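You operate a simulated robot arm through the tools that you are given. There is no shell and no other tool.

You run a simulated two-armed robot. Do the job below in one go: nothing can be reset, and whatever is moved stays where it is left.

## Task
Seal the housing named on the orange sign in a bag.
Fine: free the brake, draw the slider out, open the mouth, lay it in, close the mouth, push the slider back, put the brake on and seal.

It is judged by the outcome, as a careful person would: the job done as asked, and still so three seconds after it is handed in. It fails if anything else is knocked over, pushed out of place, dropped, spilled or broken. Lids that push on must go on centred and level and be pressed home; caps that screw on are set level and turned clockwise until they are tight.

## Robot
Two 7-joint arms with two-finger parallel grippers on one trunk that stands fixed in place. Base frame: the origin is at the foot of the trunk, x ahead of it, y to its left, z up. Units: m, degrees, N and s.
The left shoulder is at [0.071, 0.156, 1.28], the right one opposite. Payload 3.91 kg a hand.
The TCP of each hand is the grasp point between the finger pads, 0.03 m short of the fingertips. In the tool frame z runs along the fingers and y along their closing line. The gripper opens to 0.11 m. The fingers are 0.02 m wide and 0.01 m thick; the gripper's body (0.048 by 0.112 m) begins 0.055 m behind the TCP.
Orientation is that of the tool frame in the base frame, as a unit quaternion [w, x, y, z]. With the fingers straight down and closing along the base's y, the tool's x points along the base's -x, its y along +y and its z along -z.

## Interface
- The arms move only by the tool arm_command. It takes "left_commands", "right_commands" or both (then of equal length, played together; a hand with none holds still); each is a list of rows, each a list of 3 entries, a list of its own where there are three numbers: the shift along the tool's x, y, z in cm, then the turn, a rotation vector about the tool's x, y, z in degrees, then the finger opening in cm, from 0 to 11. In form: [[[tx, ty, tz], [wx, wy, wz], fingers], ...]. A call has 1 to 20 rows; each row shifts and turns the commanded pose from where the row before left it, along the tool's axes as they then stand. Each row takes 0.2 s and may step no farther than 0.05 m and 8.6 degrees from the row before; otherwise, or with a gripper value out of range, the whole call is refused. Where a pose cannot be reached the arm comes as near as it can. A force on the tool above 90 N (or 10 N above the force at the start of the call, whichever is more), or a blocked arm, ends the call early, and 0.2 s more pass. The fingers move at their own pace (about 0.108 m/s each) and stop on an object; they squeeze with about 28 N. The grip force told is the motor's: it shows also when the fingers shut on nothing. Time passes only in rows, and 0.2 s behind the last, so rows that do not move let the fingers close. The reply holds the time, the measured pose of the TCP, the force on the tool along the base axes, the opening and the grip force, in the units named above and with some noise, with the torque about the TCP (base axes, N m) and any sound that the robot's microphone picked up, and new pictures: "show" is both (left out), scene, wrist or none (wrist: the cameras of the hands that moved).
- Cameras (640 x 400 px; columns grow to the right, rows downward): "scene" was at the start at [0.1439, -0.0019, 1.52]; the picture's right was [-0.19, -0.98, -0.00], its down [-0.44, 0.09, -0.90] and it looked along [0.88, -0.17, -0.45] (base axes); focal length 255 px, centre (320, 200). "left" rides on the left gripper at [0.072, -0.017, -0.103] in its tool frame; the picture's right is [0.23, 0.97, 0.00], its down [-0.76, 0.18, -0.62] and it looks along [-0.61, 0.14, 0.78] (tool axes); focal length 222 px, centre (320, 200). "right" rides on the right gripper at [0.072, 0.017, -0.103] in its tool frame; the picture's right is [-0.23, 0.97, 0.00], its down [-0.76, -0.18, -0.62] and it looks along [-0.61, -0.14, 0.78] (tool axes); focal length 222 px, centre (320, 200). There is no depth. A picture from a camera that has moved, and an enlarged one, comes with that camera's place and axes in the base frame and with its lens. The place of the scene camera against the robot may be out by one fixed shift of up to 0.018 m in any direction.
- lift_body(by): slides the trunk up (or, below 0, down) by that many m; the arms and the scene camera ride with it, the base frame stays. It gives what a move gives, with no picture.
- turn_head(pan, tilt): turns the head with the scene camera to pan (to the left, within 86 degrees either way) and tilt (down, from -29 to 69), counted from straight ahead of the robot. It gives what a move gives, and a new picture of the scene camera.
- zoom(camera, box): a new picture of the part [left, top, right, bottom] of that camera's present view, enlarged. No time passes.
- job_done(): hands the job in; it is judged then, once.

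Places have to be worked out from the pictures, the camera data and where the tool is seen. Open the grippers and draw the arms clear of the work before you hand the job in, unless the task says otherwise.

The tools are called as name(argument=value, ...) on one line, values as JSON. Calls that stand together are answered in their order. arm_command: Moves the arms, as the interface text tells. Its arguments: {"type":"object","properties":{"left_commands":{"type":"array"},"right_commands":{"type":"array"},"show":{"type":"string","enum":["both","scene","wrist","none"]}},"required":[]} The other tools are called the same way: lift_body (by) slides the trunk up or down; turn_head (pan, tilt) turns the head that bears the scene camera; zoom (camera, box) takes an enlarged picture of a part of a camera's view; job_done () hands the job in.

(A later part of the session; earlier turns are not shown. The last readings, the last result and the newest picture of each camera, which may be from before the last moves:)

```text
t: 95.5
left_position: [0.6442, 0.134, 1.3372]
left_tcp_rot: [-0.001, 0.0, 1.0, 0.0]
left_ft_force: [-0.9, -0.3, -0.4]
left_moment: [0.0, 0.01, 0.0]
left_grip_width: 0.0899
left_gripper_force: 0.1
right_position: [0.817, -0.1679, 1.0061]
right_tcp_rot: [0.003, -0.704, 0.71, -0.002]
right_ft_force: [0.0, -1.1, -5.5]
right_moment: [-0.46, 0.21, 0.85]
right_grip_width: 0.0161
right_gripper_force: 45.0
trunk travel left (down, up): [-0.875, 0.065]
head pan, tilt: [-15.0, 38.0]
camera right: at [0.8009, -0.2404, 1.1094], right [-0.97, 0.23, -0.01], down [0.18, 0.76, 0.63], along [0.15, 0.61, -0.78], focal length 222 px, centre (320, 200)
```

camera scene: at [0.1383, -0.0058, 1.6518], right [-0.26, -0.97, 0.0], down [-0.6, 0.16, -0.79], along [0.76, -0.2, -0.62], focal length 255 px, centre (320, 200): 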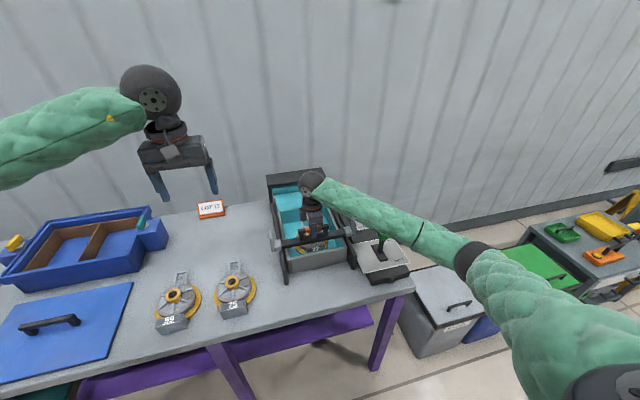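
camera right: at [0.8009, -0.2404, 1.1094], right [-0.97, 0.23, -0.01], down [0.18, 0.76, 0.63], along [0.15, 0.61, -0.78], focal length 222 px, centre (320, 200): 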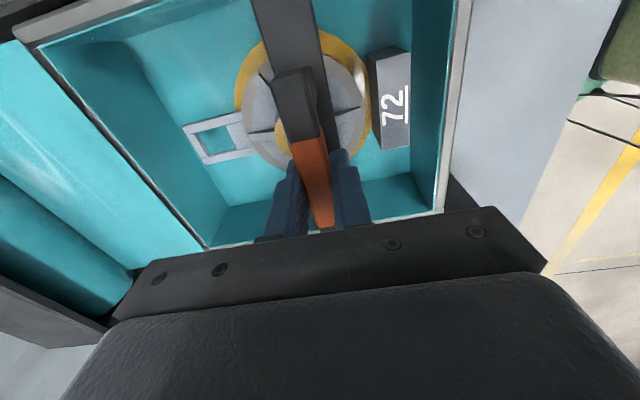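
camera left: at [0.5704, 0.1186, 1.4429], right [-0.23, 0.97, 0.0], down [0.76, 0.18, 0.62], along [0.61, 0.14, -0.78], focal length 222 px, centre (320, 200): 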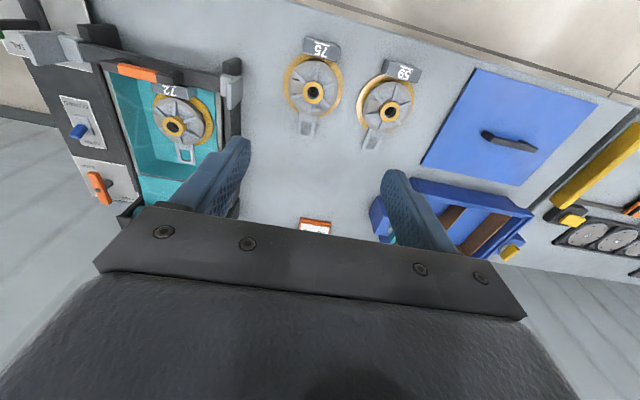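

The bar passes over the hub without touching. I continue with larger steps.

arm_command(right_commands=[[[0, -1, 0], [0, 0, 0], 1], [[0, -1.5, 0], [0, 0, 0], 1], [[0, -1.5, 0], [0, 0, 0], 1], [[0, -1.5, 0], [0, 0, 0], 1], [[0, -1.5, 0], [0, 0, 0], 1], [[0, -1, 0], [0, 0, 0], 1], [[0, 0, 0], [0, 0, 0], 1]], show="both")

```text
t: 97.1
left_position: [0.6454, 0.1355, 1.3378]
left_tcp_rot: [-0.001, 0.0, 1.0, 0.0]
left_ft_force: [0.4, 1.0, 0.0]
left_moment: [0.01, 0.03, -0.01]
left_grip_width: 0.0897
left_gripper_force: 0.0
right_position: [0.898, -0.1672, 1.0069]
right_tcp_rot: [0.004, -0.706, 0.709, -0.002]
right_ft_force: [-0.7, 4.3, -5.0]
right_moment: [0.58, 0.16, 0.82]
right_grip_width: 0.0157
right_gripper_force: 45.0
trunk travel left (down, up): [-0.875, 0.065]
head pan, tilt: [-15.0, 38.0]
camera scene: at [0.1381, -0.0062, 1.6518], right [-0.26, -0.97, 0.0], down [-0.6, 0.16, -0.79], along [0.76, -0.2, -0.62], focal length 255 px, centre (320, 200)
camera right: at [0.8813, -0.2405, 1.1093], right [-0.97, 0.23, -0.01], down [0.18, 0.76, 0.63], along [0.15, 0.61, -0.78], focal length 222 px, centre (320, 200)
```

scene: 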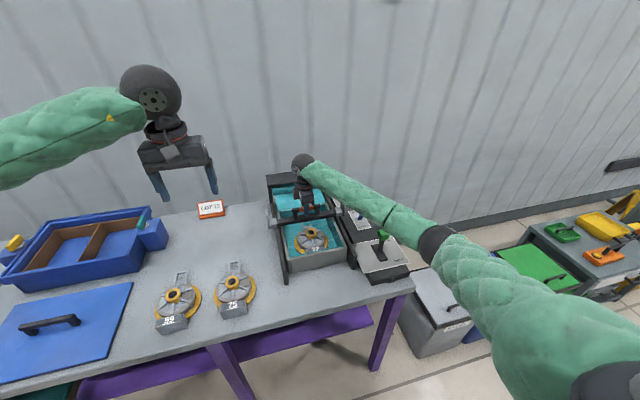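
right: 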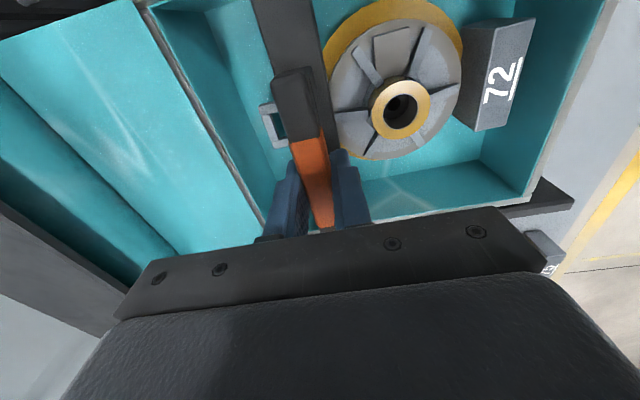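

All free. I push on toward the original rear position (x≈1.019).

arm_command(right_commands=[[[0, -1.5, 0], [0, 0, 0], 1], [[0, -1.5, 0], [0, 0, 0], 1], [[0, -1.5, 0], [0, 0, 0], 1], [[0, -1.5, 0], [0, 0, 0], 1], [[0, -1.5, 0], [0, 0, 0], 1], [[0, -1.5, 0], [0, 0, 0], 1], [[0, -1, 0], [0, 0, 0], 1], [[0, 0, 0], [0, 0, 0], 1]], show="both")

```text
t: 98.9
left_position: [0.6461, 0.1365, 1.3361]
left_tcp_rot: [-0.001, 0.0, 1.0, 0.0]
left_ft_force: [-1.6, -0.3, 0.1]
left_moment: [0.03, 0.0, 0.02]
left_grip_width: 0.0902
left_gripper_force: 0.0
right_position: [0.9995, -0.1679, 1.0066]
right_tcp_rot: [0.002, -0.706, 0.708, -0.002]
right_ft_force: [-0.9, 7.8, -13.8]
right_moment: [0.13, 0.08, 0.93]
right_grip_width: 0.0159
right_gripper_force: 44.9
trunk travel left (down, up): [-0.875, 0.065]
head pan, tilt: [-15.0, 38.0]
camera scene: at [0.139, -0.0057, 1.6517], right [-0.26, -0.97, 0.0], down [-0.6, 0.16, -0.79], along [0.76, -0.2, -0.62], focal length 255 px, centre (320, 200)
camera right: at [0.982, -0.2404, 1.1094], right [-0.97, 0.23, -0.01], down [0.18, 0.76, 0.63], along [0.15, 0.61, -0.78], focal length 222 px, centre (320, 200)
```

scene: 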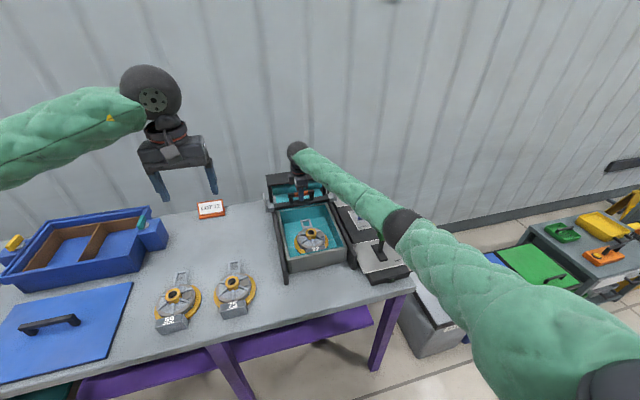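
right: 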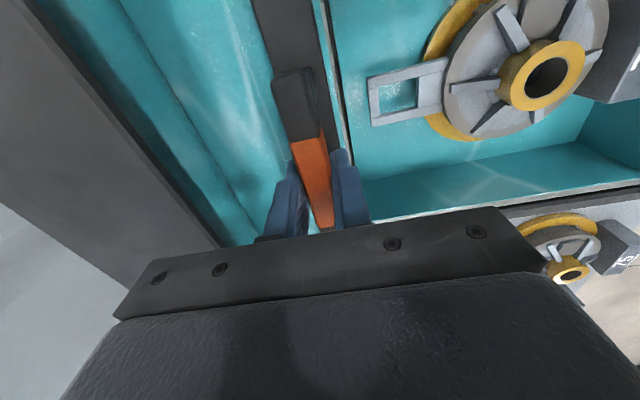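

About 2 cm remain; I finish in small steps, watching for the rear stop.

arm_command(right_commands=[[[-0.05, -0.5, 0.1], [0, 0, 0], 1], [[0, -0.5, 0], [0, 0, 0], 1], [[0, -0.4, 0], [0, 0, 0], 1], [[0, 0, 0], [0, 0, 0], 1]], show="none")

```text
t: 99.9
left_position: [0.6442, 0.1354, 1.3376]
left_tcp_rot: [-0.001, 0.0, 1.0, 0.001]
left_ft_force: [-0.8, -0.3, -0.3]
left_moment: [0.0, 0.03, 0.01]
left_grip_width: 0.0901
left_gripper_force: 0.1
right_position: [1.0115, -0.1676, 1.0076]
right_tcp_rot: [0.003, -0.705, 0.709, -0.002]
right_ft_force: [0.0, 5.3, -5.2]
right_moment: [-0.42, 0.25, 0.87]
right_grip_width: 0.0159
right_gripper_force: 45.1
trunk travel left (down, up): [-0.875, 0.065]
head pan, tilt: [-15.0, 38.0]
```

arm_command(right_commands=[[[0, -0.3, 0], [0, 0, 0], 1], [[0, -0.3, 0], [0, 0, 0], 1], [[0, 0, 0], [0, 0, 0], 1]], show="none")

```text
t: 100.7
left_position: [0.6438, 0.136, 1.3381]
left_tcp_rot: [0.0, 0.0, 1.0, 0.0]
left_ft_force: [0.5, 0.0, 0.7]
left_moment: [-0.01, 0.0, 0.02]
left_grip_width: 0.09
left_gripper_force: 0.2
right_position: [1.0178, -0.167, 1.007]
right_tcp_rot: [0.003, -0.705, 0.709, -0.003]
right_ft_force: [0.8, 6.1, 0.5]
right_moment: [0.0, 0.27, 0.91]
right_grip_width: 0.0159
right_gripper_force: 45.1
trunk travel left (down, up): [-0.875, 0.065]
head pan, tilt: [-15.0, 38.0]
```

At 1.018, no stop felt yet; 3 mm more.

arm_command(right_commands=[[[0, -0.2, 0], [0, 0, 0], 1], [[0, -0.2, 0], [0, 0, 0], 1], [[0, 0, 0], [0, 0, 0], 1]], show="both")

```text
t: 101.5
left_position: [0.6421, 0.1368, 1.3388]
left_tcp_rot: [0.0, -0.001, 1.0, 0.0]
left_ft_force: [0.1, 0.0, -0.2]
left_moment: [0.01, 0.0, -0.01]
left_grip_width: 0.09
left_gripper_force: 0.1
right_position: [1.0199, -0.1677, 1.0063]
right_tcp_rot: [0.003, -0.706, 0.708, -0.001]
right_ft_force: [-20.4, 6.6, -3.5]
right_moment: [0.42, 0.41, 0.8]
right_grip_width: 0.016
right_gripper_force: 45.0
trunk travel left (down, up): [-0.875, 0.065]
head pan, tilt: [-15.0, 38.0]
camera scene: at [0.1356, -0.0057, 1.652], right [-0.26, -0.97, 0.0], down [-0.59, 0.16, -0.79], along [0.76, -0.2, -0.62], focal length 255 px, centre (320, 200)
camera right: at [1.0034, -0.2404, 1.1094], right [-0.97, 0.23, -0.01], down [0.18, 0.76, 0.63], along [0.15, 0.61, -0.78], focal length 222 px, centre (320, 200)
```

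scene: 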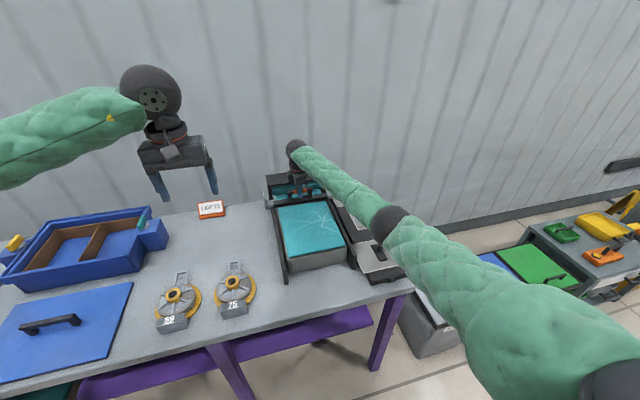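
right: 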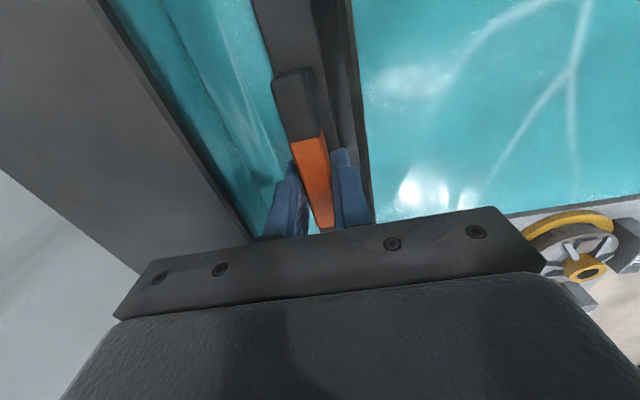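

The slider is home and the bag has closed over the housing. I ease 1 mm, release the handle and rise.

arm_command(right_commands=[[[0, 0.12, 0], [0, 0, 0], 1], [[0, 0, 0], [0, 0, 0], 3], [[0, 0, 0], [0, 0, 0], 4], [[0, 0, -1.5], [0, 0, 0], 4], [[0, 0, -3], [0, 0, 0], 4], [[0, 0, -4], [0, 0, 0], 4], [[0, 0, -4], [0, 0, 0], 4], [[0, 0, -3], [0, 0, 0], 4], [[0, 0, 0], [0, 0, 0], 4]], show="both")

zoom(camera="scene", box=[250, 150, 430, 300])

```text
t: 103.5
left_position: [0.6446, 0.135, 1.3376]
left_tcp_rot: [0.0, 0.0, 1.0, 0.0]
left_ft_force: [-0.3, -0.4, -0.1]
left_moment: [-0.02, 0.0, 0.03]
left_grip_width: 0.09
left_gripper_force: 0.1
right_position: [1.0199, -0.1662, 1.1614]
right_tcp_rot: [0.003, -0.705, 0.709, -0.002]
right_ft_force: [0.1, -0.2, 0.3]
right_moment: [0.0, 0.0, -0.03]
right_grip_width: 0.0398
right_gripper_force: 0.1
trunk travel left (down, up): [-0.875, 0.065]
head pan, tilt: [-15.0, 38.0]
camera scene: at [0.1378, -0.0065, 1.6519], right [-0.26, -0.97, 0.0], down [-0.6, 0.16, -0.79], along [0.76, -0.2, -0.62], focal length 255 px, centre (320, 200)
camera right: at [1.0031, -0.24, 1.2651], right [-0.97, 0.23, -0.01], down [0.18, 0.76, 0.63], along [0.15, 0.61, -0.78], focal length 222 px, centre (320, 200)
```

scene: 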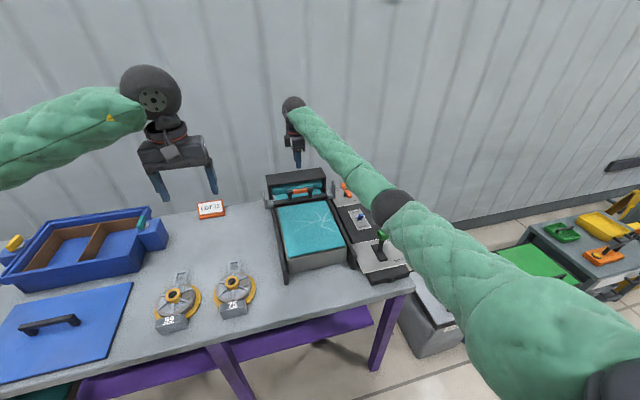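
right: 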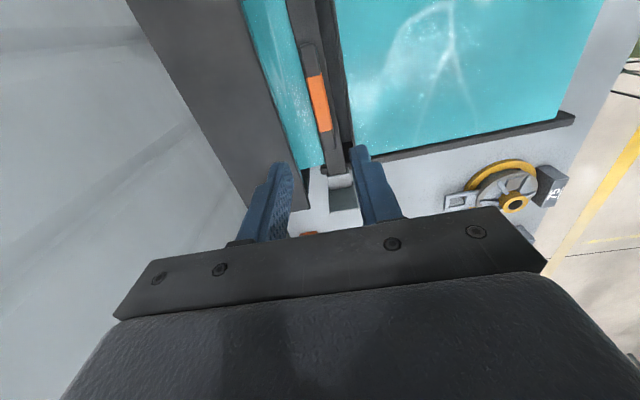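

```text
2.67 times, centred on (340, 225) of scene
camera zoom: at [0.1378, -0.0065, 1.6519], right [-0.26, -0.97, 0.0], down [-0.6, 0.16, -0.79], along [0.76, -0.2, -0.62], focal length 681 px, centre (267, 133)
```

zoom: 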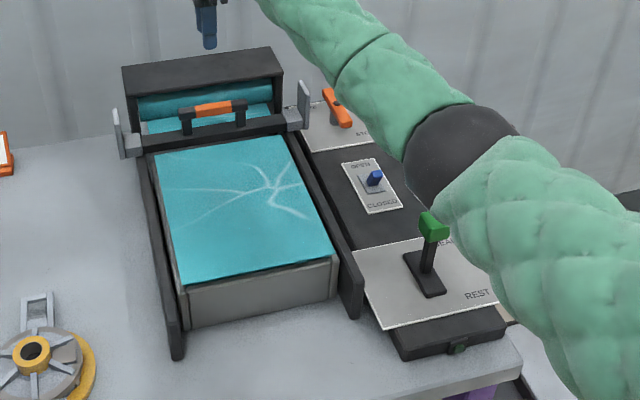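

The bag is closed over the housing. Now the brake: I carry the right hand (fingers closing) over to the right of the brake bar's near end, then lower the trunk back for reach.

arm_command(right_commands=[[[4.4, 0.1, -0.6], [0, 0, 0], 2], [[4.4, 0.1, -0.6], [0, 0, 0], 0], [[4.4, 0.1, -0.6], [0, 0, 0], 0], [[4.4, 0.1, -0.6], [0, 0, 0], 0], [[4.4, 0.1, -0.6], [0, 0, 0], 0], [[4.6, 0.1, -0.6], [0, 0, 0], 0], [[0, 0, 0], [0, 0, 0], 0]], show="both")

```text
t: 105.1
left_position: [0.6442, 0.1352, 1.3385]
left_tcp_rot: [0.0, 0.0, 1.0, 0.001]
left_ft_force: [0.1, -0.7, -0.4]
left_moment: [-0.01, -0.02, 0.02]
left_grip_width: 0.0899
left_gripper_force: 0.1
right_position: [1.0131, -0.4354, 1.1973]
right_tcp_rot: [0.002, -0.704, 0.71, -0.002]
right_ft_force: [0.7, -1.1, -0.8]
right_moment: [0.0, -0.02, -0.03]
right_grip_width: 0.0
right_gripper_force: 27.9
trunk travel left (down, up): [-0.875, 0.065]
head pan, tilt: [-15.0, 38.0]
camera scene: at [0.1376, -0.0056, 1.6519], right [-0.26, -0.97, 0.0], down [-0.6, 0.16, -0.79], along [0.76, -0.2, -0.62], focal length 255 px, centre (320, 200)
camera right: at [0.9959, -0.5091, 1.3005], right [-0.97, 0.23, -0.01], down [0.18, 0.76, 0.63], along [0.15, 0.61, -0.78], focal length 222 px, centre (320, 200)
```

scene: 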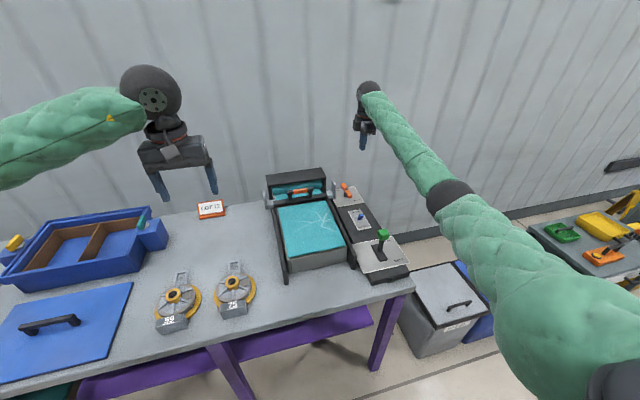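
right: 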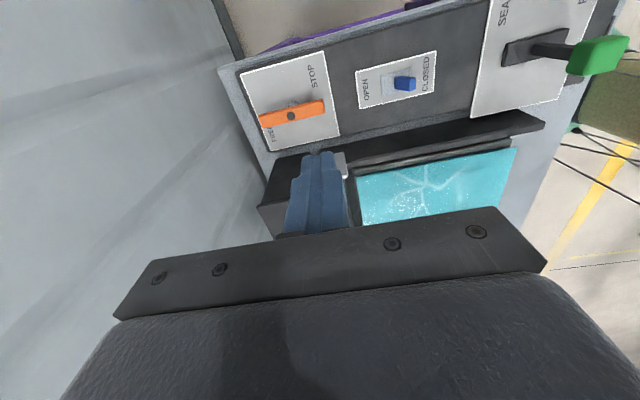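

zoom(camera="right", box=[225, 40, 365, 165])

lift_body(by=-0.13)

```text
3.20 times, centred on (295, 102) of right
camera zoom: at [0.9959, -0.5091, 1.3005], right [-0.97, 0.23, -0.01], down [0.18, 0.76, 0.63], along [0.15, 0.61, -0.78], focal length 711 px, centre (400, 512)
```

zoom: 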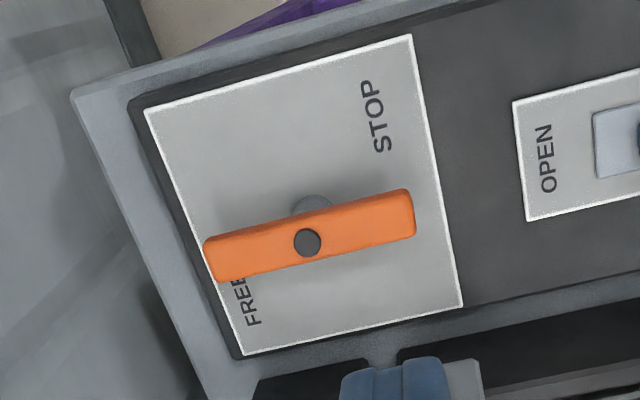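

```text
t: 106.7
left_position: [0.6431, 0.1354, 1.208]
left_tcp_rot: [0.0, 0.0, 1.0, 0.0]
left_ft_force: [-0.3, -0.4, 0.1]
left_moment: [-0.01, -0.01, -0.02]
left_grip_width: 0.09
left_gripper_force: 0.0
right_position: [1.0119, -0.4364, 1.0689]
right_tcp_rot: [0.003, -0.704, 0.71, -0.003]
right_ft_force: [0.4, 0.4, 0.7]
right_moment: [-0.02, -0.03, 0.01]
right_grip_width: 0.0002
right_gripper_force: 28.1
trunk travel left (down, up): [-0.745, 0.195]
head pan, tilt: [-15.0, 38.0]
```

The bar lies along x with its near end at [1.016, -0.406]. I descend with closed fingers on its right side.

arm_command(right_commands=[[[0.4, -1.9, 3], [0, 0, 0], 0], [[0, 0, 3], [0, 0, 0], 0], [[0, 0, 3], [0, 0, 0], 0], [[0, 0, 2], [0, 0, 0], 0], [[0, 0, 1], [0, 0, 0], 0], [[0, 0, 0], [0, 0, 0], 0]], show="both")

```text
t: 108.1
left_position: [0.6432, 0.1353, 1.2084]
left_tcp_rot: [0.0, 0.0, 1.0, 0.0]
left_ft_force: [-0.4, -0.8, 0.3]
left_moment: [0.01, 0.01, 0.01]
left_grip_width: 0.0897
left_gripper_force: 0.1
right_position: [1.0329, -0.4399, 0.9474]
right_tcp_rot: [0.003, -0.704, 0.71, -0.002]
right_ft_force: [-0.4, 0.8, -0.7]
right_moment: [-0.02, -0.01, 0.01]
right_grip_width: 0.0
right_gripper_force: 28.0
trunk travel left (down, up): [-0.745, 0.195]
head pan, tilt: [-15.0, 38.0]
camera scene: at [0.1376, -0.0063, 1.5219], right [-0.26, -0.97, 0.0], down [-0.6, 0.16, -0.79], along [0.76, -0.2, -0.62], focal length 255 px, centre (320, 200)
camera right: at [1.0158, -0.5122, 1.0497], right [-0.97, 0.23, -0.01], down [0.18, 0.76, 0.63], along [0.15, 0.61, -0.78], focal length 222 px, centre (320, 200)
```

scene: 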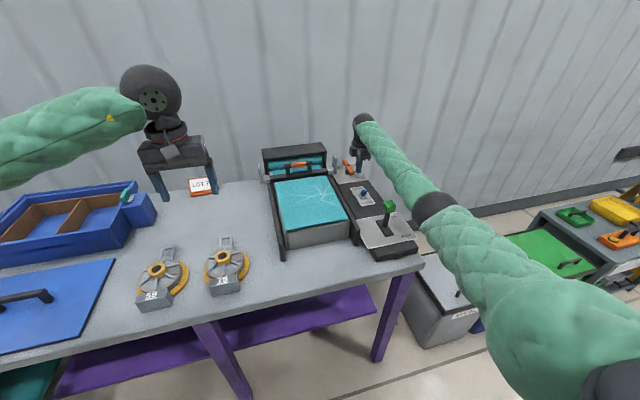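
right: 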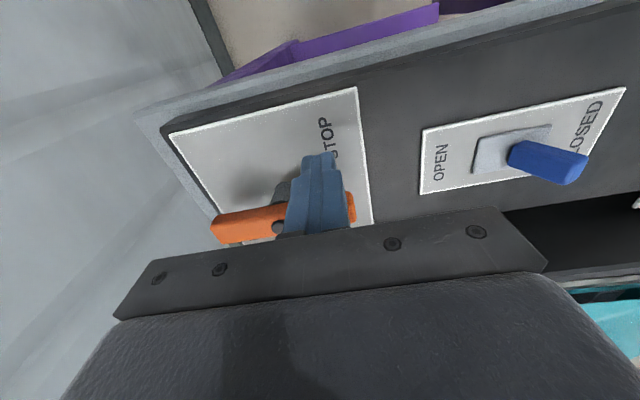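

The fingers stand right of the bar's near half. I push it to the left (+y), following its arc.

arm_command(right_commands=[[[-1, 0.2, 0], [0, 0, 0], 0], [[-0.8, 0.3, 0], [0, 0, 0], 0], [[-0.8, 0.2, 0], [0, 0, 0], 0], [[-0.7, 0, 0], [0, 0, 0], 0], [[0, 0, 0], [0, 0, 0], 0]], show="wrist")

```text
t: 109.3
left_position: [0.6432, 0.1357, 1.2077]
left_tcp_rot: [0.0, 0.0, 1.0, 0.0]
left_ft_force: [0.2, 0.6, 0.1]
left_moment: [-0.03, 0.01, 0.0]
left_grip_width: 0.0898
left_gripper_force: 0.0
right_position: [1.0255, -0.407, 0.9485]
right_tcp_rot: [0.003, -0.705, 0.709, -0.001]
right_ft_force: [-0.5, -0.5, -2.1]
right_moment: [-0.03, 0.04, -0.02]
right_grip_width: 0.0
right_gripper_force: 28.7
trunk travel left (down, up): [-0.745, 0.195]
head pan, tilt: [-15.0, 38.0]
camera right: at [1.0087, -0.4802, 1.0508], right [-0.97, 0.23, -0.01], down [0.18, 0.76, 0.63], along [0.15, 0.61, -0.78], focal length 222 px, centre (320, 200)
```

right: 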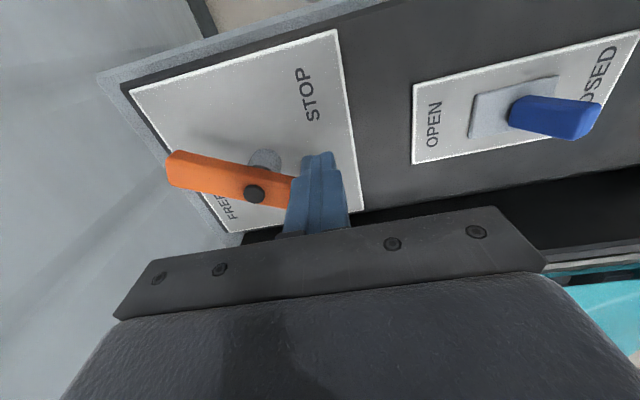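

The bar is turning freely (~25–30°). I continue along the arc.

arm_command(right_commands=[[[-0.6, -0.1, 0], [0, 0, 0], 0], [[-0.6, -0.25, 0], [0, 0, 0], 0], [[-0.6, -0.35, 0], [0, 0, 0], 0], [[-0.3, -0.4, 0], [0, 0, 0], 0], [[0, 0, 0], [0, 0, 0], 0]], show="wrist")

```text
t: 110.5
left_position: [0.6429, 0.1357, 1.2079]
left_tcp_rot: [-0.001, 0.0, 1.0, 0.0]
left_ft_force: [-0.3, 0.2, 0.5]
left_moment: [-0.01, 0.01, 0.0]
left_grip_width: 0.0898
left_gripper_force: 0.1
right_position: [1.0375, -0.3859, 0.9493]
right_tcp_rot: [0.004, -0.705, 0.709, -0.002]
right_ft_force: [-4.0, 1.8, 0.6]
right_moment: [0.07, 0.06, 0.03]
right_grip_width: 0.0
right_gripper_force: 28.1
trunk travel left (down, up): [-0.745, 0.195]
head pan, tilt: [-15.0, 38.0]
camera right: at [1.0204, -0.4583, 1.0509], right [-0.97, 0.23, -0.01], down [0.18, 0.76, 0.63], along [0.15, 0.61, -0.78], focal length 222 px, centre (320, 200)
```

right: 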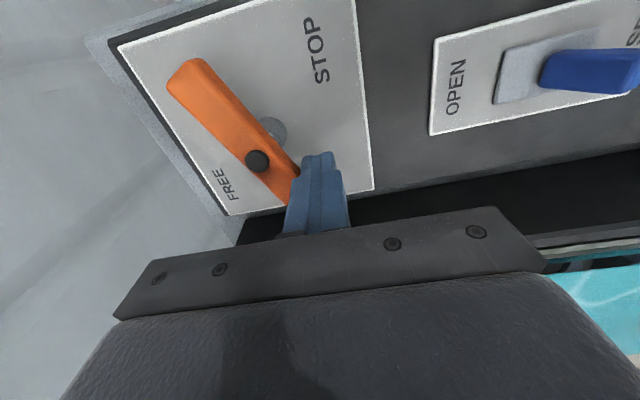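

About 65° done. I push the last part forward (+x) on the left half.

arm_command(right_commands=[[[-0.4, -0.5, 0], [0, 0, 0], 0], [[-0.3, -0.4, 0], [0, 0, 0], 0], [[0, 0, 0], [0, 0, 0], 0]], show="wrist")

```text
t: 111.3
left_position: [0.6435, 0.1367, 1.2072]
left_tcp_rot: [0.0, 0.0, 1.0, 0.001]
left_ft_force: [-0.2, -0.2, -0.3]
left_moment: [0.01, 0.0, -0.01]
left_grip_width: 0.0902
left_gripper_force: 0.1
right_position: [1.0476, -0.3793, 0.9478]
right_tcp_rot: [0.005, -0.705, 0.709, -0.002]
right_ft_force: [-1.8, 0.4, -1.3]
right_moment: [-0.09, 0.02, 0.01]
right_grip_width: 0.0
right_gripper_force: 27.8
trunk travel left (down, up): [-0.745, 0.195]
head pan, tilt: [-15.0, 38.0]
camera right: at [1.03, -0.4519, 1.0507], right [-0.97, 0.23, -0.01], down [0.18, 0.76, 0.63], along [0.15, 0.61, -0.78], focal length 222 px, centre (320, 200)
```

right: 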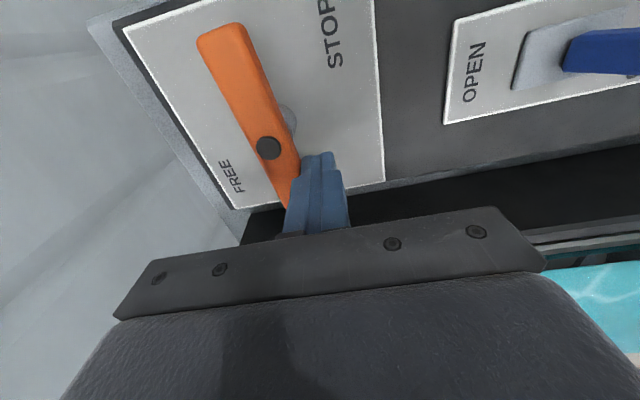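

Nearly crosswise. I push 3–5 mm further and feel for the end.

arm_command(right_commands=[[[-0.1, -0.3, 0], [0, 0, 0], 0], [[0, -0.2, 0], [0, 0, 0], 0], [[0, 0, 0], [0, 0, 0], 0]], show="wrist")

```text
t: 112.1
left_position: [0.643, 0.135, 1.2075]
left_tcp_rot: [0.0, 0.0, 1.0, 0.0]
left_ft_force: [1.0, 0.5, -0.4]
left_moment: [-0.01, -0.02, 0.0]
left_grip_width: 0.0901
left_gripper_force: 0.1
right_position: [1.0494, -0.3788, 0.9479]
right_tcp_rot: [0.002, -0.705, 0.709, -0.001]
right_ft_force: [-20.5, 3.4, -5.8]
right_moment: [0.06, 0.6, 0.19]
right_grip_width: 0.0001
right_gripper_force: 27.2
trunk travel left (down, up): [-0.745, 0.195]
head pan, tilt: [-15.0, 38.0]
camera right: at [1.033, -0.451, 1.0509], right [-0.97, 0.23, -0.01], down [0.18, 0.76, 0.63], along [0.15, 0.61, -0.78], focal length 222 px, centre (320, 200)
```

right: 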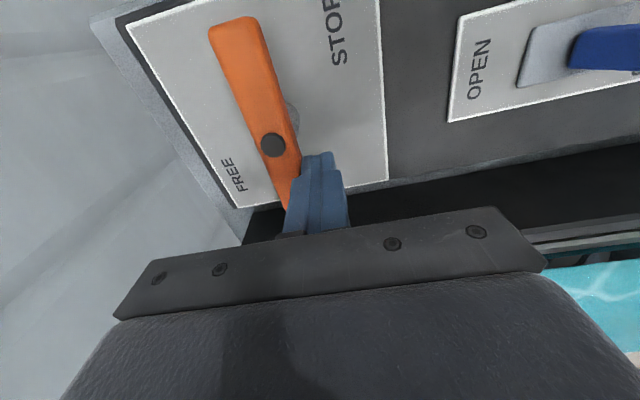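

20 N of resistance with the bar's near face at x≈1.059: it is crosswise at its STOP end. I back off, rise and verify from above.

arm_command(right_commands=[[[0, 0.5, 0], [0, 0, 0], 0], [[0.3, 1.5, 0], [0, 0, 0], 0], [[0.5, 0.5, -3], [0, 0, 0], 0], [[0.5, 0, -4], [0, 0, 0], 0], [[0, 0, -4], [0, 0, 0], 0], [[0, 0, -4], [0, 0, 0], 0], [[0, 0, -4], [0, 0, 0], 0], [[0, 0, 0], [0, 0, 0], 0]], show="both")

zoom(camera="right", box=[220, 0, 420, 160])

zoom(camera="scene", box=[250, 130, 430, 280])

```text
t: 113.9
left_position: [0.645, 0.1355, 1.2063]
left_tcp_rot: [-0.001, 0.0, 1.0, 0.0]
left_ft_force: [-0.1, -0.2, -0.3]
left_moment: [0.02, 0.0, 0.02]
left_grip_width: 0.0905
left_gripper_force: 0.2
right_position: [1.026, -0.3908, 1.1377]
right_tcp_rot: [0.004, -0.705, 0.709, -0.001]
right_ft_force: [1.4, -0.6, -0.1]
right_moment: [0.01, 0.02, 0.01]
right_grip_width: 0.0
right_gripper_force: 28.1
trunk travel left (down, up): [-0.745, 0.195]
head pan, tilt: [-15.0, 38.0]
camera scene: at [0.138, -0.0067, 1.5218], right [-0.26, -0.97, 0.0], down [-0.6, 0.16, -0.79], along [0.76, -0.2, -0.62], focal length 255 px, centre (320, 200)
camera right: at [1.0089, -0.4637, 1.2393], right [-0.97, 0.23, -0.01], down [0.18, 0.76, 0.63], along [0.15, 0.61, -0.78], focal length 222 px, centre (320, 200)
```

scene: 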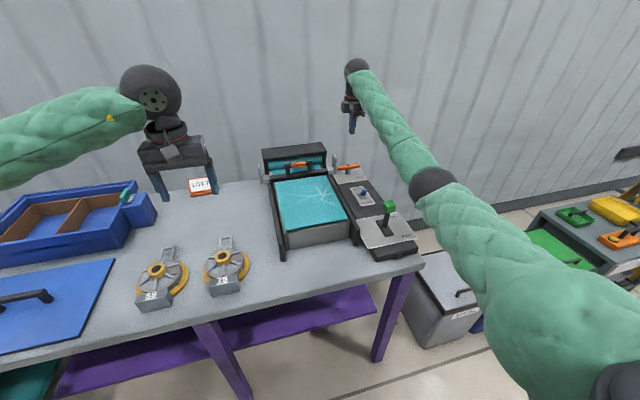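
right: 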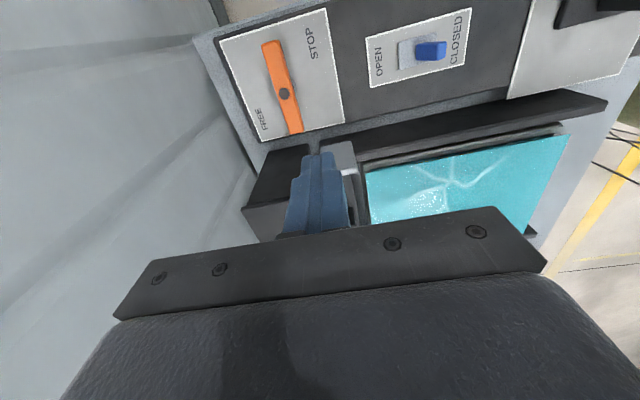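

```text
2.50 times, centred on (320, 80) of right
camera zoom: at [1.0089, -0.4637, 1.2393], right [-0.97, 0.23, -0.01], down [0.18, 0.76, 0.63], along [0.15, 0.61, -0.78], focal length 555 px, centre (320, 500)
```

zoom: 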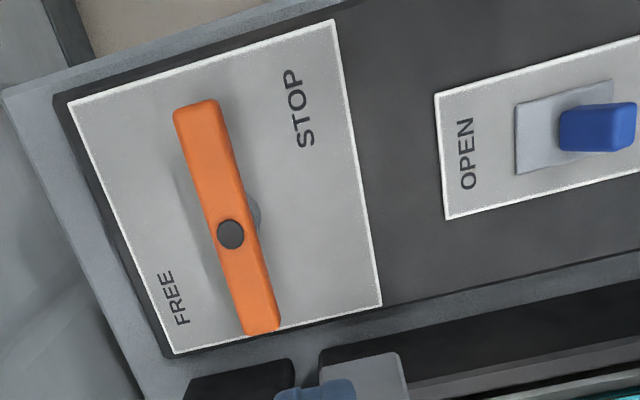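

```text
2.67 times, centred on (340, 205) of scene
camera zoom: at [0.138, -0.0067, 1.5218], right [-0.26, -0.97, 0.0], down [-0.6, 0.16, -0.79], along [0.76, -0.2, -0.62], focal length 681 px, centre (267, 187)
```

zoom: 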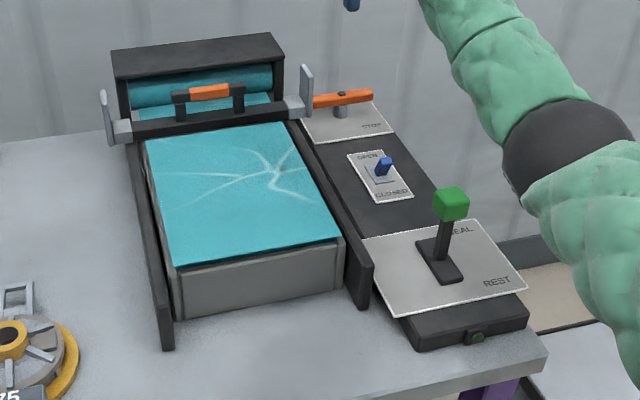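

The brake is on (bar crosswise, at STOP) and the bag is closed. Now for the sealing lever: I raise the trunk for elbow clearance and bring the right hand back to the near side of the green knob, staying high.

lift_body(by=0.15)

arm_command(right_commands=[[[0.3, 4.2, 0.8], [0, 0, 0], 0], [[0.3, 4.2, 0.8], [0, 0, 0], 0], [[0.3, 4.2, 0.8], [0, 0, 0], 0], [[0.3, 4.2, 0.8], [0, 0, 0], 0], [[0.3, 4.2, 0.8], [0, 0, 0], 0], [[0.3, 4.2, 0.8], [0, 0, 0], 0], [[0, 4.2, 0.8], [0, 0, 0], 0], [[0, 4.2, 0.8], [0, 0, 0], 0], [[0, 4.2, 0.8], [0, 0, 0], 0], [[0, 4.2, 0.8], [0, 0, 0], 0], [[0, 0, 0], [0, 0, 0], 0]], show="both")

```text
t: 115.6
left_position: [0.6447, 0.1354, 1.3579]
left_tcp_rot: [0.0, 0.0, 1.0, 0.0]
left_ft_force: [0.1, 0.5, 0.4]
left_moment: [0.03, 0.0, 0.01]
left_grip_width: 0.0899
left_gripper_force: 0.0
right_position: [1.0262, -0.391, 1.2875]
right_tcp_rot: [0.003, -0.704, 0.71, -0.002]
right_ft_force: [0.6, -0.7, 0.0]
right_moment: [-0.02, 0.0, -0.02]
right_grip_width: 0.0001
right_gripper_force: 28.2
trunk travel left (down, up): [-0.895, 0.045]
head pan, tilt: [-15.0, 38.0]
```

```text
t: 118.0
left_position: [0.6436, 0.1352, 1.3574]
left_tcp_rot: [-0.001, 0.0, 1.0, 0.0]
left_ft_force: [-0.1, -0.4, 0.3]
left_moment: [0.0, -0.01, 0.0]
left_grip_width: 0.0901
left_gripper_force: 0.1
right_position: [0.6085, -0.4046, 1.2051]
right_tcp_rot: [0.004, -0.705, 0.709, -0.002]
right_ft_force: [0.8, -0.4, -0.5]
right_moment: [0.02, 0.0, 0.0]
right_grip_width: 0.0002
right_gripper_force: 28.2
trunk travel left (down, up): [-0.895, 0.045]
head pan, tilt: [-15.0, 38.0]
camera scene: at [0.1386, -0.0061, 1.6718], right [-0.26, -0.97, 0.0], down [-0.6, 0.16, -0.79], along [0.76, -0.2, -0.62], focal length 255 px, centre (320, 200)
camera right: at [0.591, -0.478, 1.3079], right [-0.97, 0.23, -0.01], down [0.18, 0.76, 0.63], along [0.15, 0.61, -0.78], focal length 222 px, centre (320, 200)
```

scene: 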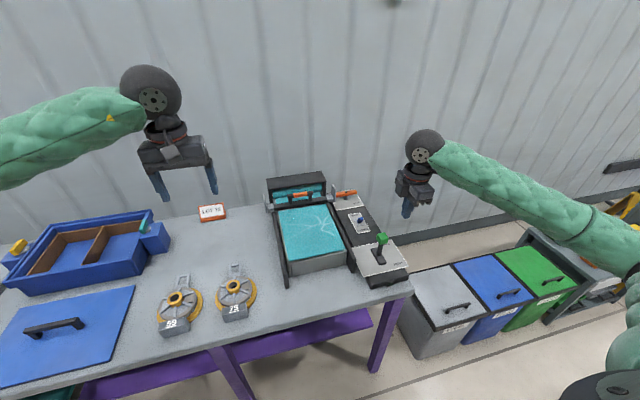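
right: 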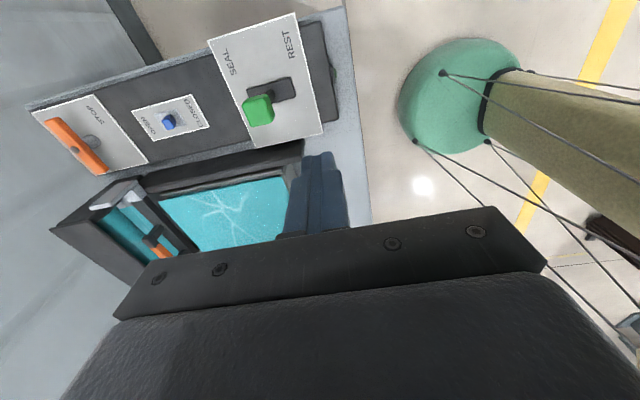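

zoom(camera="right", box=[190, 10, 350, 160])

zoom(camera="scene", box=[330, 200, 430, 300])

zoom(camera="left", box=[0, 0, 240, 200])

```text
2.67 times, centred on (270, 85) of right
camera zoom: at [0.591, -0.478, 1.3079], right [-0.97, 0.23, -0.01], down [0.18, 0.76, 0.63], along [0.15, 0.61, -0.78], focal length 592 px, centre (453, 507)
```

zoom: 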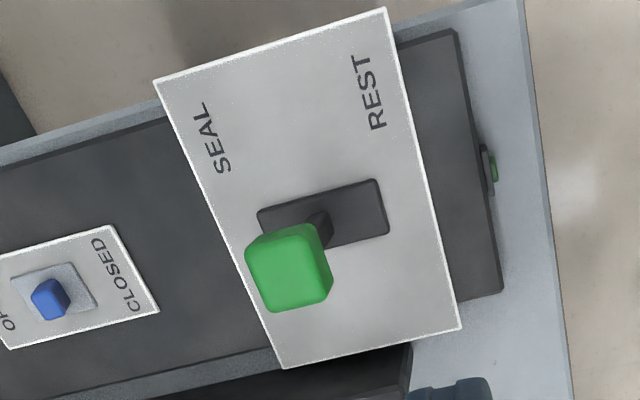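

```text
4.00 times, centred on (380, 250) of scene
camera zoom: at [0.1386, -0.0061, 1.6718], right [-0.26, -0.97, 0.0], down [-0.6, 0.16, -0.79], along [0.76, -0.2, -0.62], focal length 1022 px, centre (80, 0)
```

zoom: 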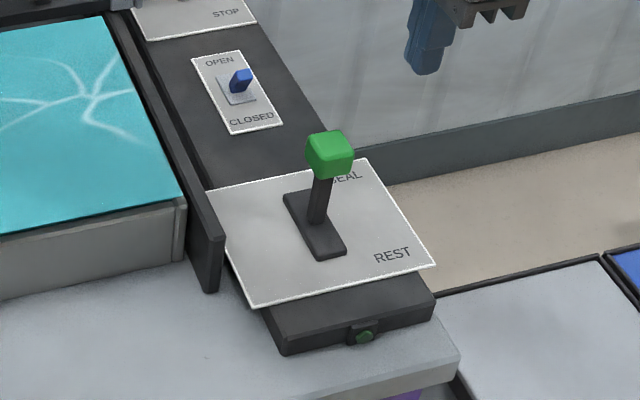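

```text
2.00 times, centred on (120, 100) of left
camera zoom: at [0.5716, 0.1198, 1.4622], right [-0.23, 0.97, 0.0], down [0.76, 0.18, 0.62], along [0.61, 0.14, -0.78], focal length 444 px, centre (720, 400)
```

zoom: 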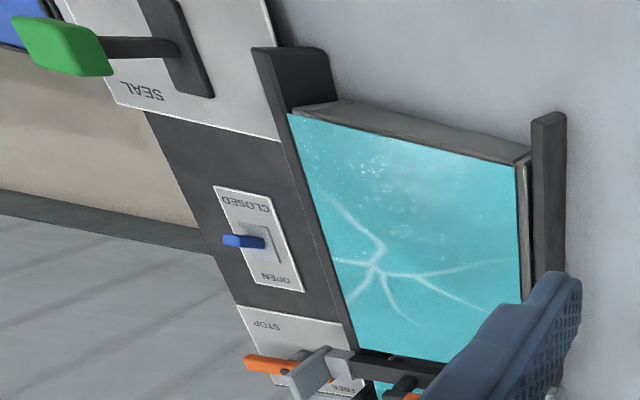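

The lever stands upright at [0.695, -0.407], knob z≈0.98–1.015. I lower the closed fingers on its near side to knob height.

arm_command(right_commands=[[[0.3, -1, 4], [0, 0, 0], 0], [[0, 0, 4], [0, 0, 0], 0], [[0, 0, 4], [0, 0, 0], 0], [[0, 0, 4], [0, 0, 0], 0], [[0, 0, 3], [0, 0, 0], 0], [[0, 0, 1.5], [0, 0, 0], 0], [[0, 0, 0], [0, 0, 0], 0]], show="both")

```text
t: 119.6
left_position: [0.6433, 0.1344, 1.3579]
left_tcp_rot: [0.0, 0.0, 1.0, 0.0]
left_ft_force: [-0.5, 0.4, -0.2]
left_moment: [-0.02, 0.0, 0.0]
left_grip_width: 0.0902
left_gripper_force: 0.1
right_position: [0.6177, -0.407, 0.9982]
right_tcp_rot: [0.004, -0.706, 0.709, -0.001]
right_ft_force: [1.1, -0.5, -0.5]
right_moment: [-0.02, -0.01, 0.03]
right_grip_width: 0.0
right_gripper_force: 27.6
trunk travel left (down, up): [-0.895, 0.045]
head pan, tilt: [-15.0, 38.0]
camera scene: at [0.1373, -0.0066, 1.6719], right [-0.26, -0.97, 0.0], down [-0.6, 0.16, -0.79], along [0.76, -0.2, -0.62], focal length 255 px, centre (320, 200)
camera right: at [0.6006, -0.4803, 1.1011], right [-0.97, 0.23, -0.01], down [0.18, 0.76, 0.63], along [0.15, 0.61, -0.78], focal length 222 px, centre (320, 200)
```

scene: 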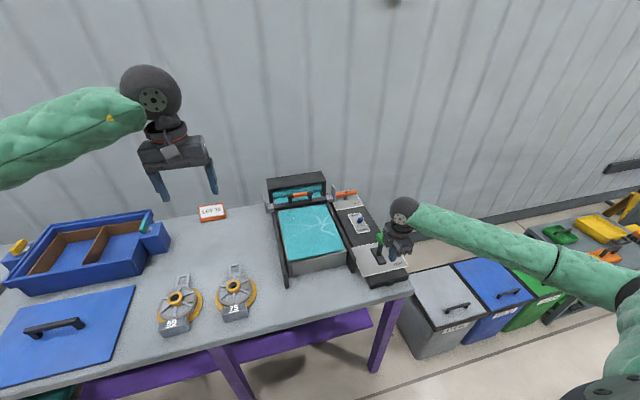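
right: 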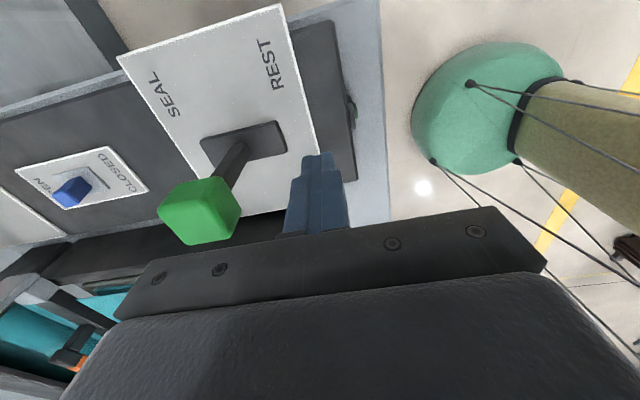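

The fingers are level with the knob, near side. I move forward to contact and start pushing the lever away towards SEAL.

arm_command(right_commands=[[[0, -2, 0], [0, 0, 0], 0], [[0, -2, 0], [0, 0, 0], 0], [[0, -1, 0], [0, 0, 0], 0], [[0, -0.7, 0], [0, 0, 0], 0], [[0, -0.7, 0], [0, 0, 0], 0], [[0, 0, 0], [0, 0, 0], 0]], show="both")

```text
t: 121.0
left_position: [0.6427, 0.1353, 1.3587]
left_tcp_rot: [0.0, -0.001, 1.0, 0.0]
left_ft_force: [-0.4, -0.6, 0.1]
left_moment: [0.02, 0.0, 0.0]
left_grip_width: 0.0897
left_gripper_force: 0.0
right_position: [0.6815, -0.4082, 0.9989]
right_tcp_rot: [0.005, -0.705, 0.709, -0.002]
right_ft_force: [-2.8, 0.3, 0.1]
right_moment: [-0.02, 0.04, 0.03]
right_grip_width: 0.0
right_gripper_force: 28.1
trunk travel left (down, up): [-0.895, 0.045]
head pan, tilt: [-15.0, 38.0]
camera scene: at [0.1369, -0.0066, 1.6719], right [-0.26, -0.97, 0.0], down [-0.59, 0.16, -0.79], along [0.76, -0.2, -0.62], focal length 255 px, centre (320, 200)
camera right: at [0.664, -0.4813, 1.1015], right [-0.97, 0.23, -0.01], down [0.18, 0.76, 0.63], along [0.15, 0.61, -0.78], focal length 222 px, centre (320, 200)
```

scene: 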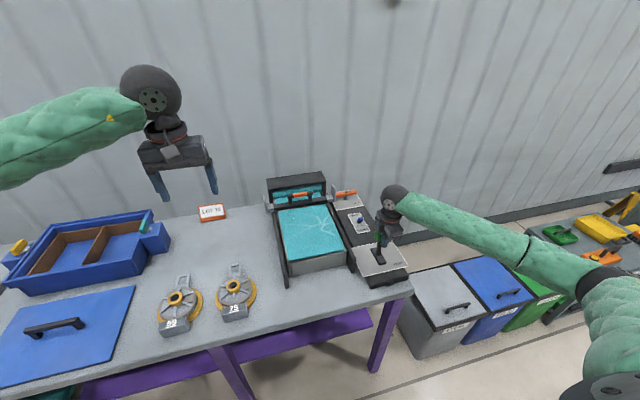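
right: 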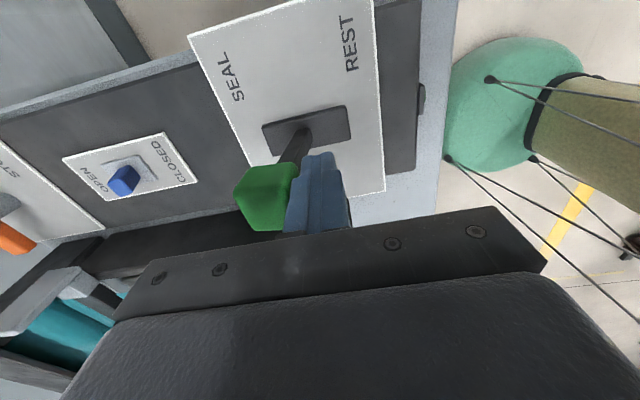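

The lever begins to tilt with ~3 N. I keep pushing in 8 mm steps.

arm_command(right_commands=[[[0, -0.8, 0], [0, 0, 0], 0], [[0, -0.8, 0], [0, 0, 0], 0], [[0, -0.8, 0], [0, 0, 0], 0], [[0, -0.8, 0], [0, 0, 0], 0], [[0, 0, 0], [0, 0, 0], 0]], show="both")

```text
t: 122.2
left_position: [0.6423, 0.134, 1.3589]
left_tcp_rot: [0.0, 0.0, 1.0, 0.0]
left_ft_force: [-0.1, 0.5, 0.6]
left_moment: [0.0, -0.02, 0.0]
left_grip_width: 0.0902
left_gripper_force: 0.0
right_position: [0.7113, -0.4105, 0.9997]
right_tcp_rot: [0.003, -0.705, 0.709, -0.001]
right_ft_force: [-25.9, 1.5, -11.2]
right_moment: [-0.04, 0.67, 0.23]
right_grip_width: 0.0
right_gripper_force: 27.8
trunk travel left (down, up): [-0.895, 0.045]
head pan, tilt: [-15.0, 38.0]
camera scene: at [0.1354, -0.0071, 1.672], right [-0.26, -0.97, 0.0], down [-0.59, 0.16, -0.79], along [0.76, -0.2, -0.62], focal length 255 px, centre (320, 200)
camera right: at [0.6939, -0.4828, 1.1023], right [-0.97, 0.23, 0.0], down [0.18, 0.76, 0.63], along [0.15, 0.61, -0.78], focal length 222 px, centre (320, 200)
```

scene: 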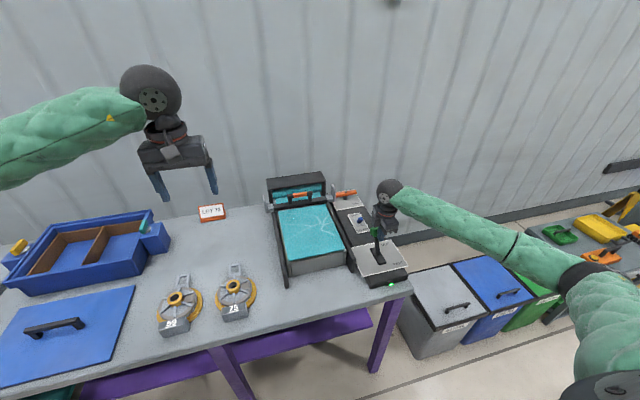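
right: 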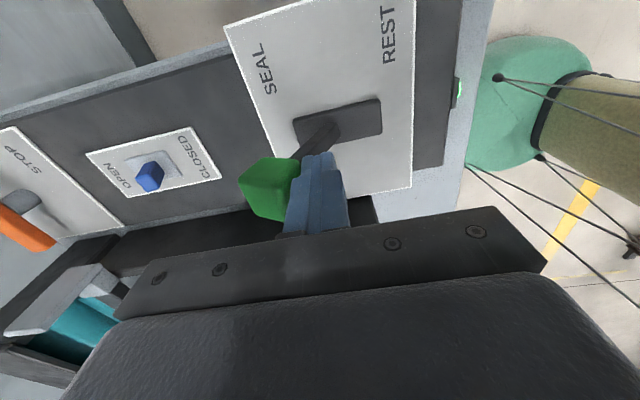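

The lamp on the machine's front has lit up. I hold the lever there and zoom to look.

zoom(camera="scene", box=[260, 160, 430, 300])

zoom(camera="right", box=[220, 0, 500, 240])

arm_command(right_commands=[[[0, 0, 0], [0, 0, 0], 0], [[0, 0, 0], [0, 0, 0], 0], [[0, 0, 0], [0, 0, 0], 0], [[0, 0, 0], [0, 0, 0], 0], [[0, 0, 0], [0, 0, 0], 0]], show="both")

```text
2.86 times, centred on (345, 230) of scene
camera zoom: at [0.1354, -0.0071, 1.672], right [-0.26, -0.97, 0.0], down [-0.59, 0.16, -0.79], along [0.76, -0.2, -0.62], focal length 730 px, centre (249, 114)
```

zoom: 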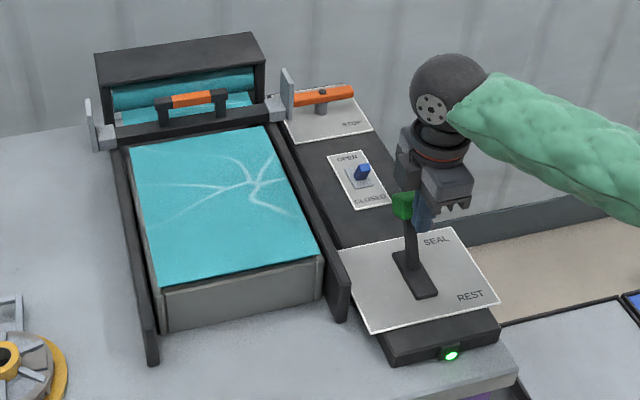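

```text
1.67 times, centred on (360, 120) of right
camera zoom: at [0.6939, -0.4828, 1.1023], right [-0.97, 0.23, 0.0], down [0.18, 0.76, 0.63], along [0.15, 0.61, -0.78], focal length 370 px, centre (253, 333)
```

zoom: 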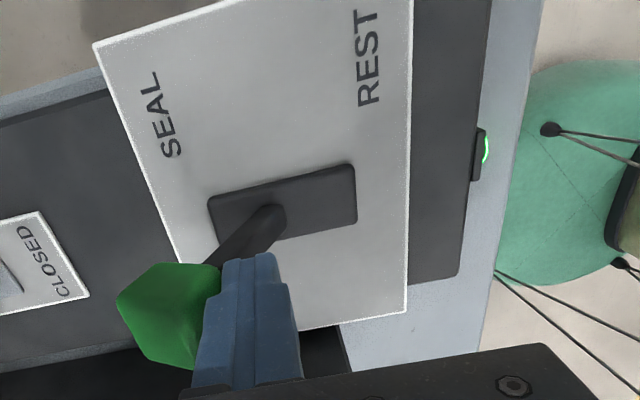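

```text
t: 123.4
left_position: [0.6416, 0.1346, 1.3586]
left_tcp_rot: [0.001, -0.001, 1.0, 0.0]
left_ft_force: [0.7, 0.0, 1.0]
left_moment: [0.03, -0.02, -0.01]
left_grip_width: 0.0901
left_gripper_force: 0.0
right_position: [0.7099, -0.4098, 0.9993]
right_tcp_rot: [0.003, -0.705, 0.709, -0.002]
right_ft_force: [-40.6, 2.3, -17.6]
right_moment: [-0.12, 1.07, 0.37]
right_grip_width: 0.0005
right_gripper_force: 28.2
trunk travel left (down, up): [-0.895, 0.045]
head pan, tilt: [-15.0, 38.0]
camera scene: at [0.1344, -0.0073, 1.6721], right [-0.26, -0.97, 0.0], down [-0.59, 0.16, -0.79], along [0.76, -0.2, -0.61], focal length 255 px, centre (320, 200)
camera right: at [0.6937, -0.4829, 1.1032], right [-0.97, 0.23, -0.01], down [0.18, 0.76, 0.63], along [0.15, 0.61, -0.78], focal length 222 px, centre (320, 200)
```

scene: 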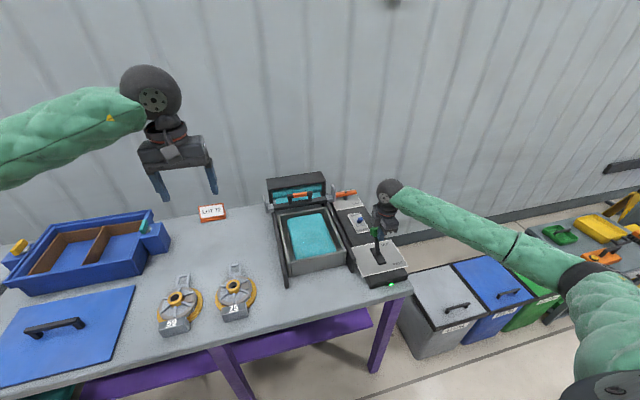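
right: 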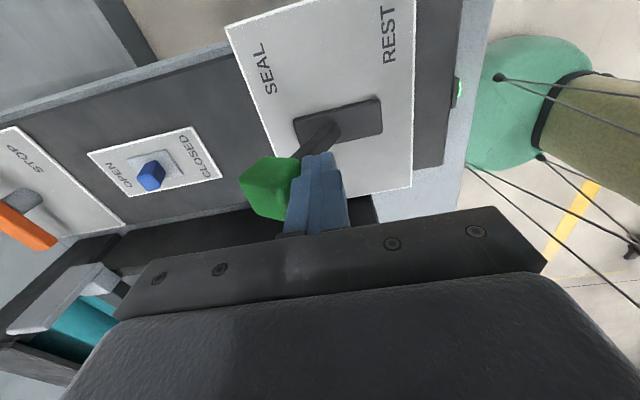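

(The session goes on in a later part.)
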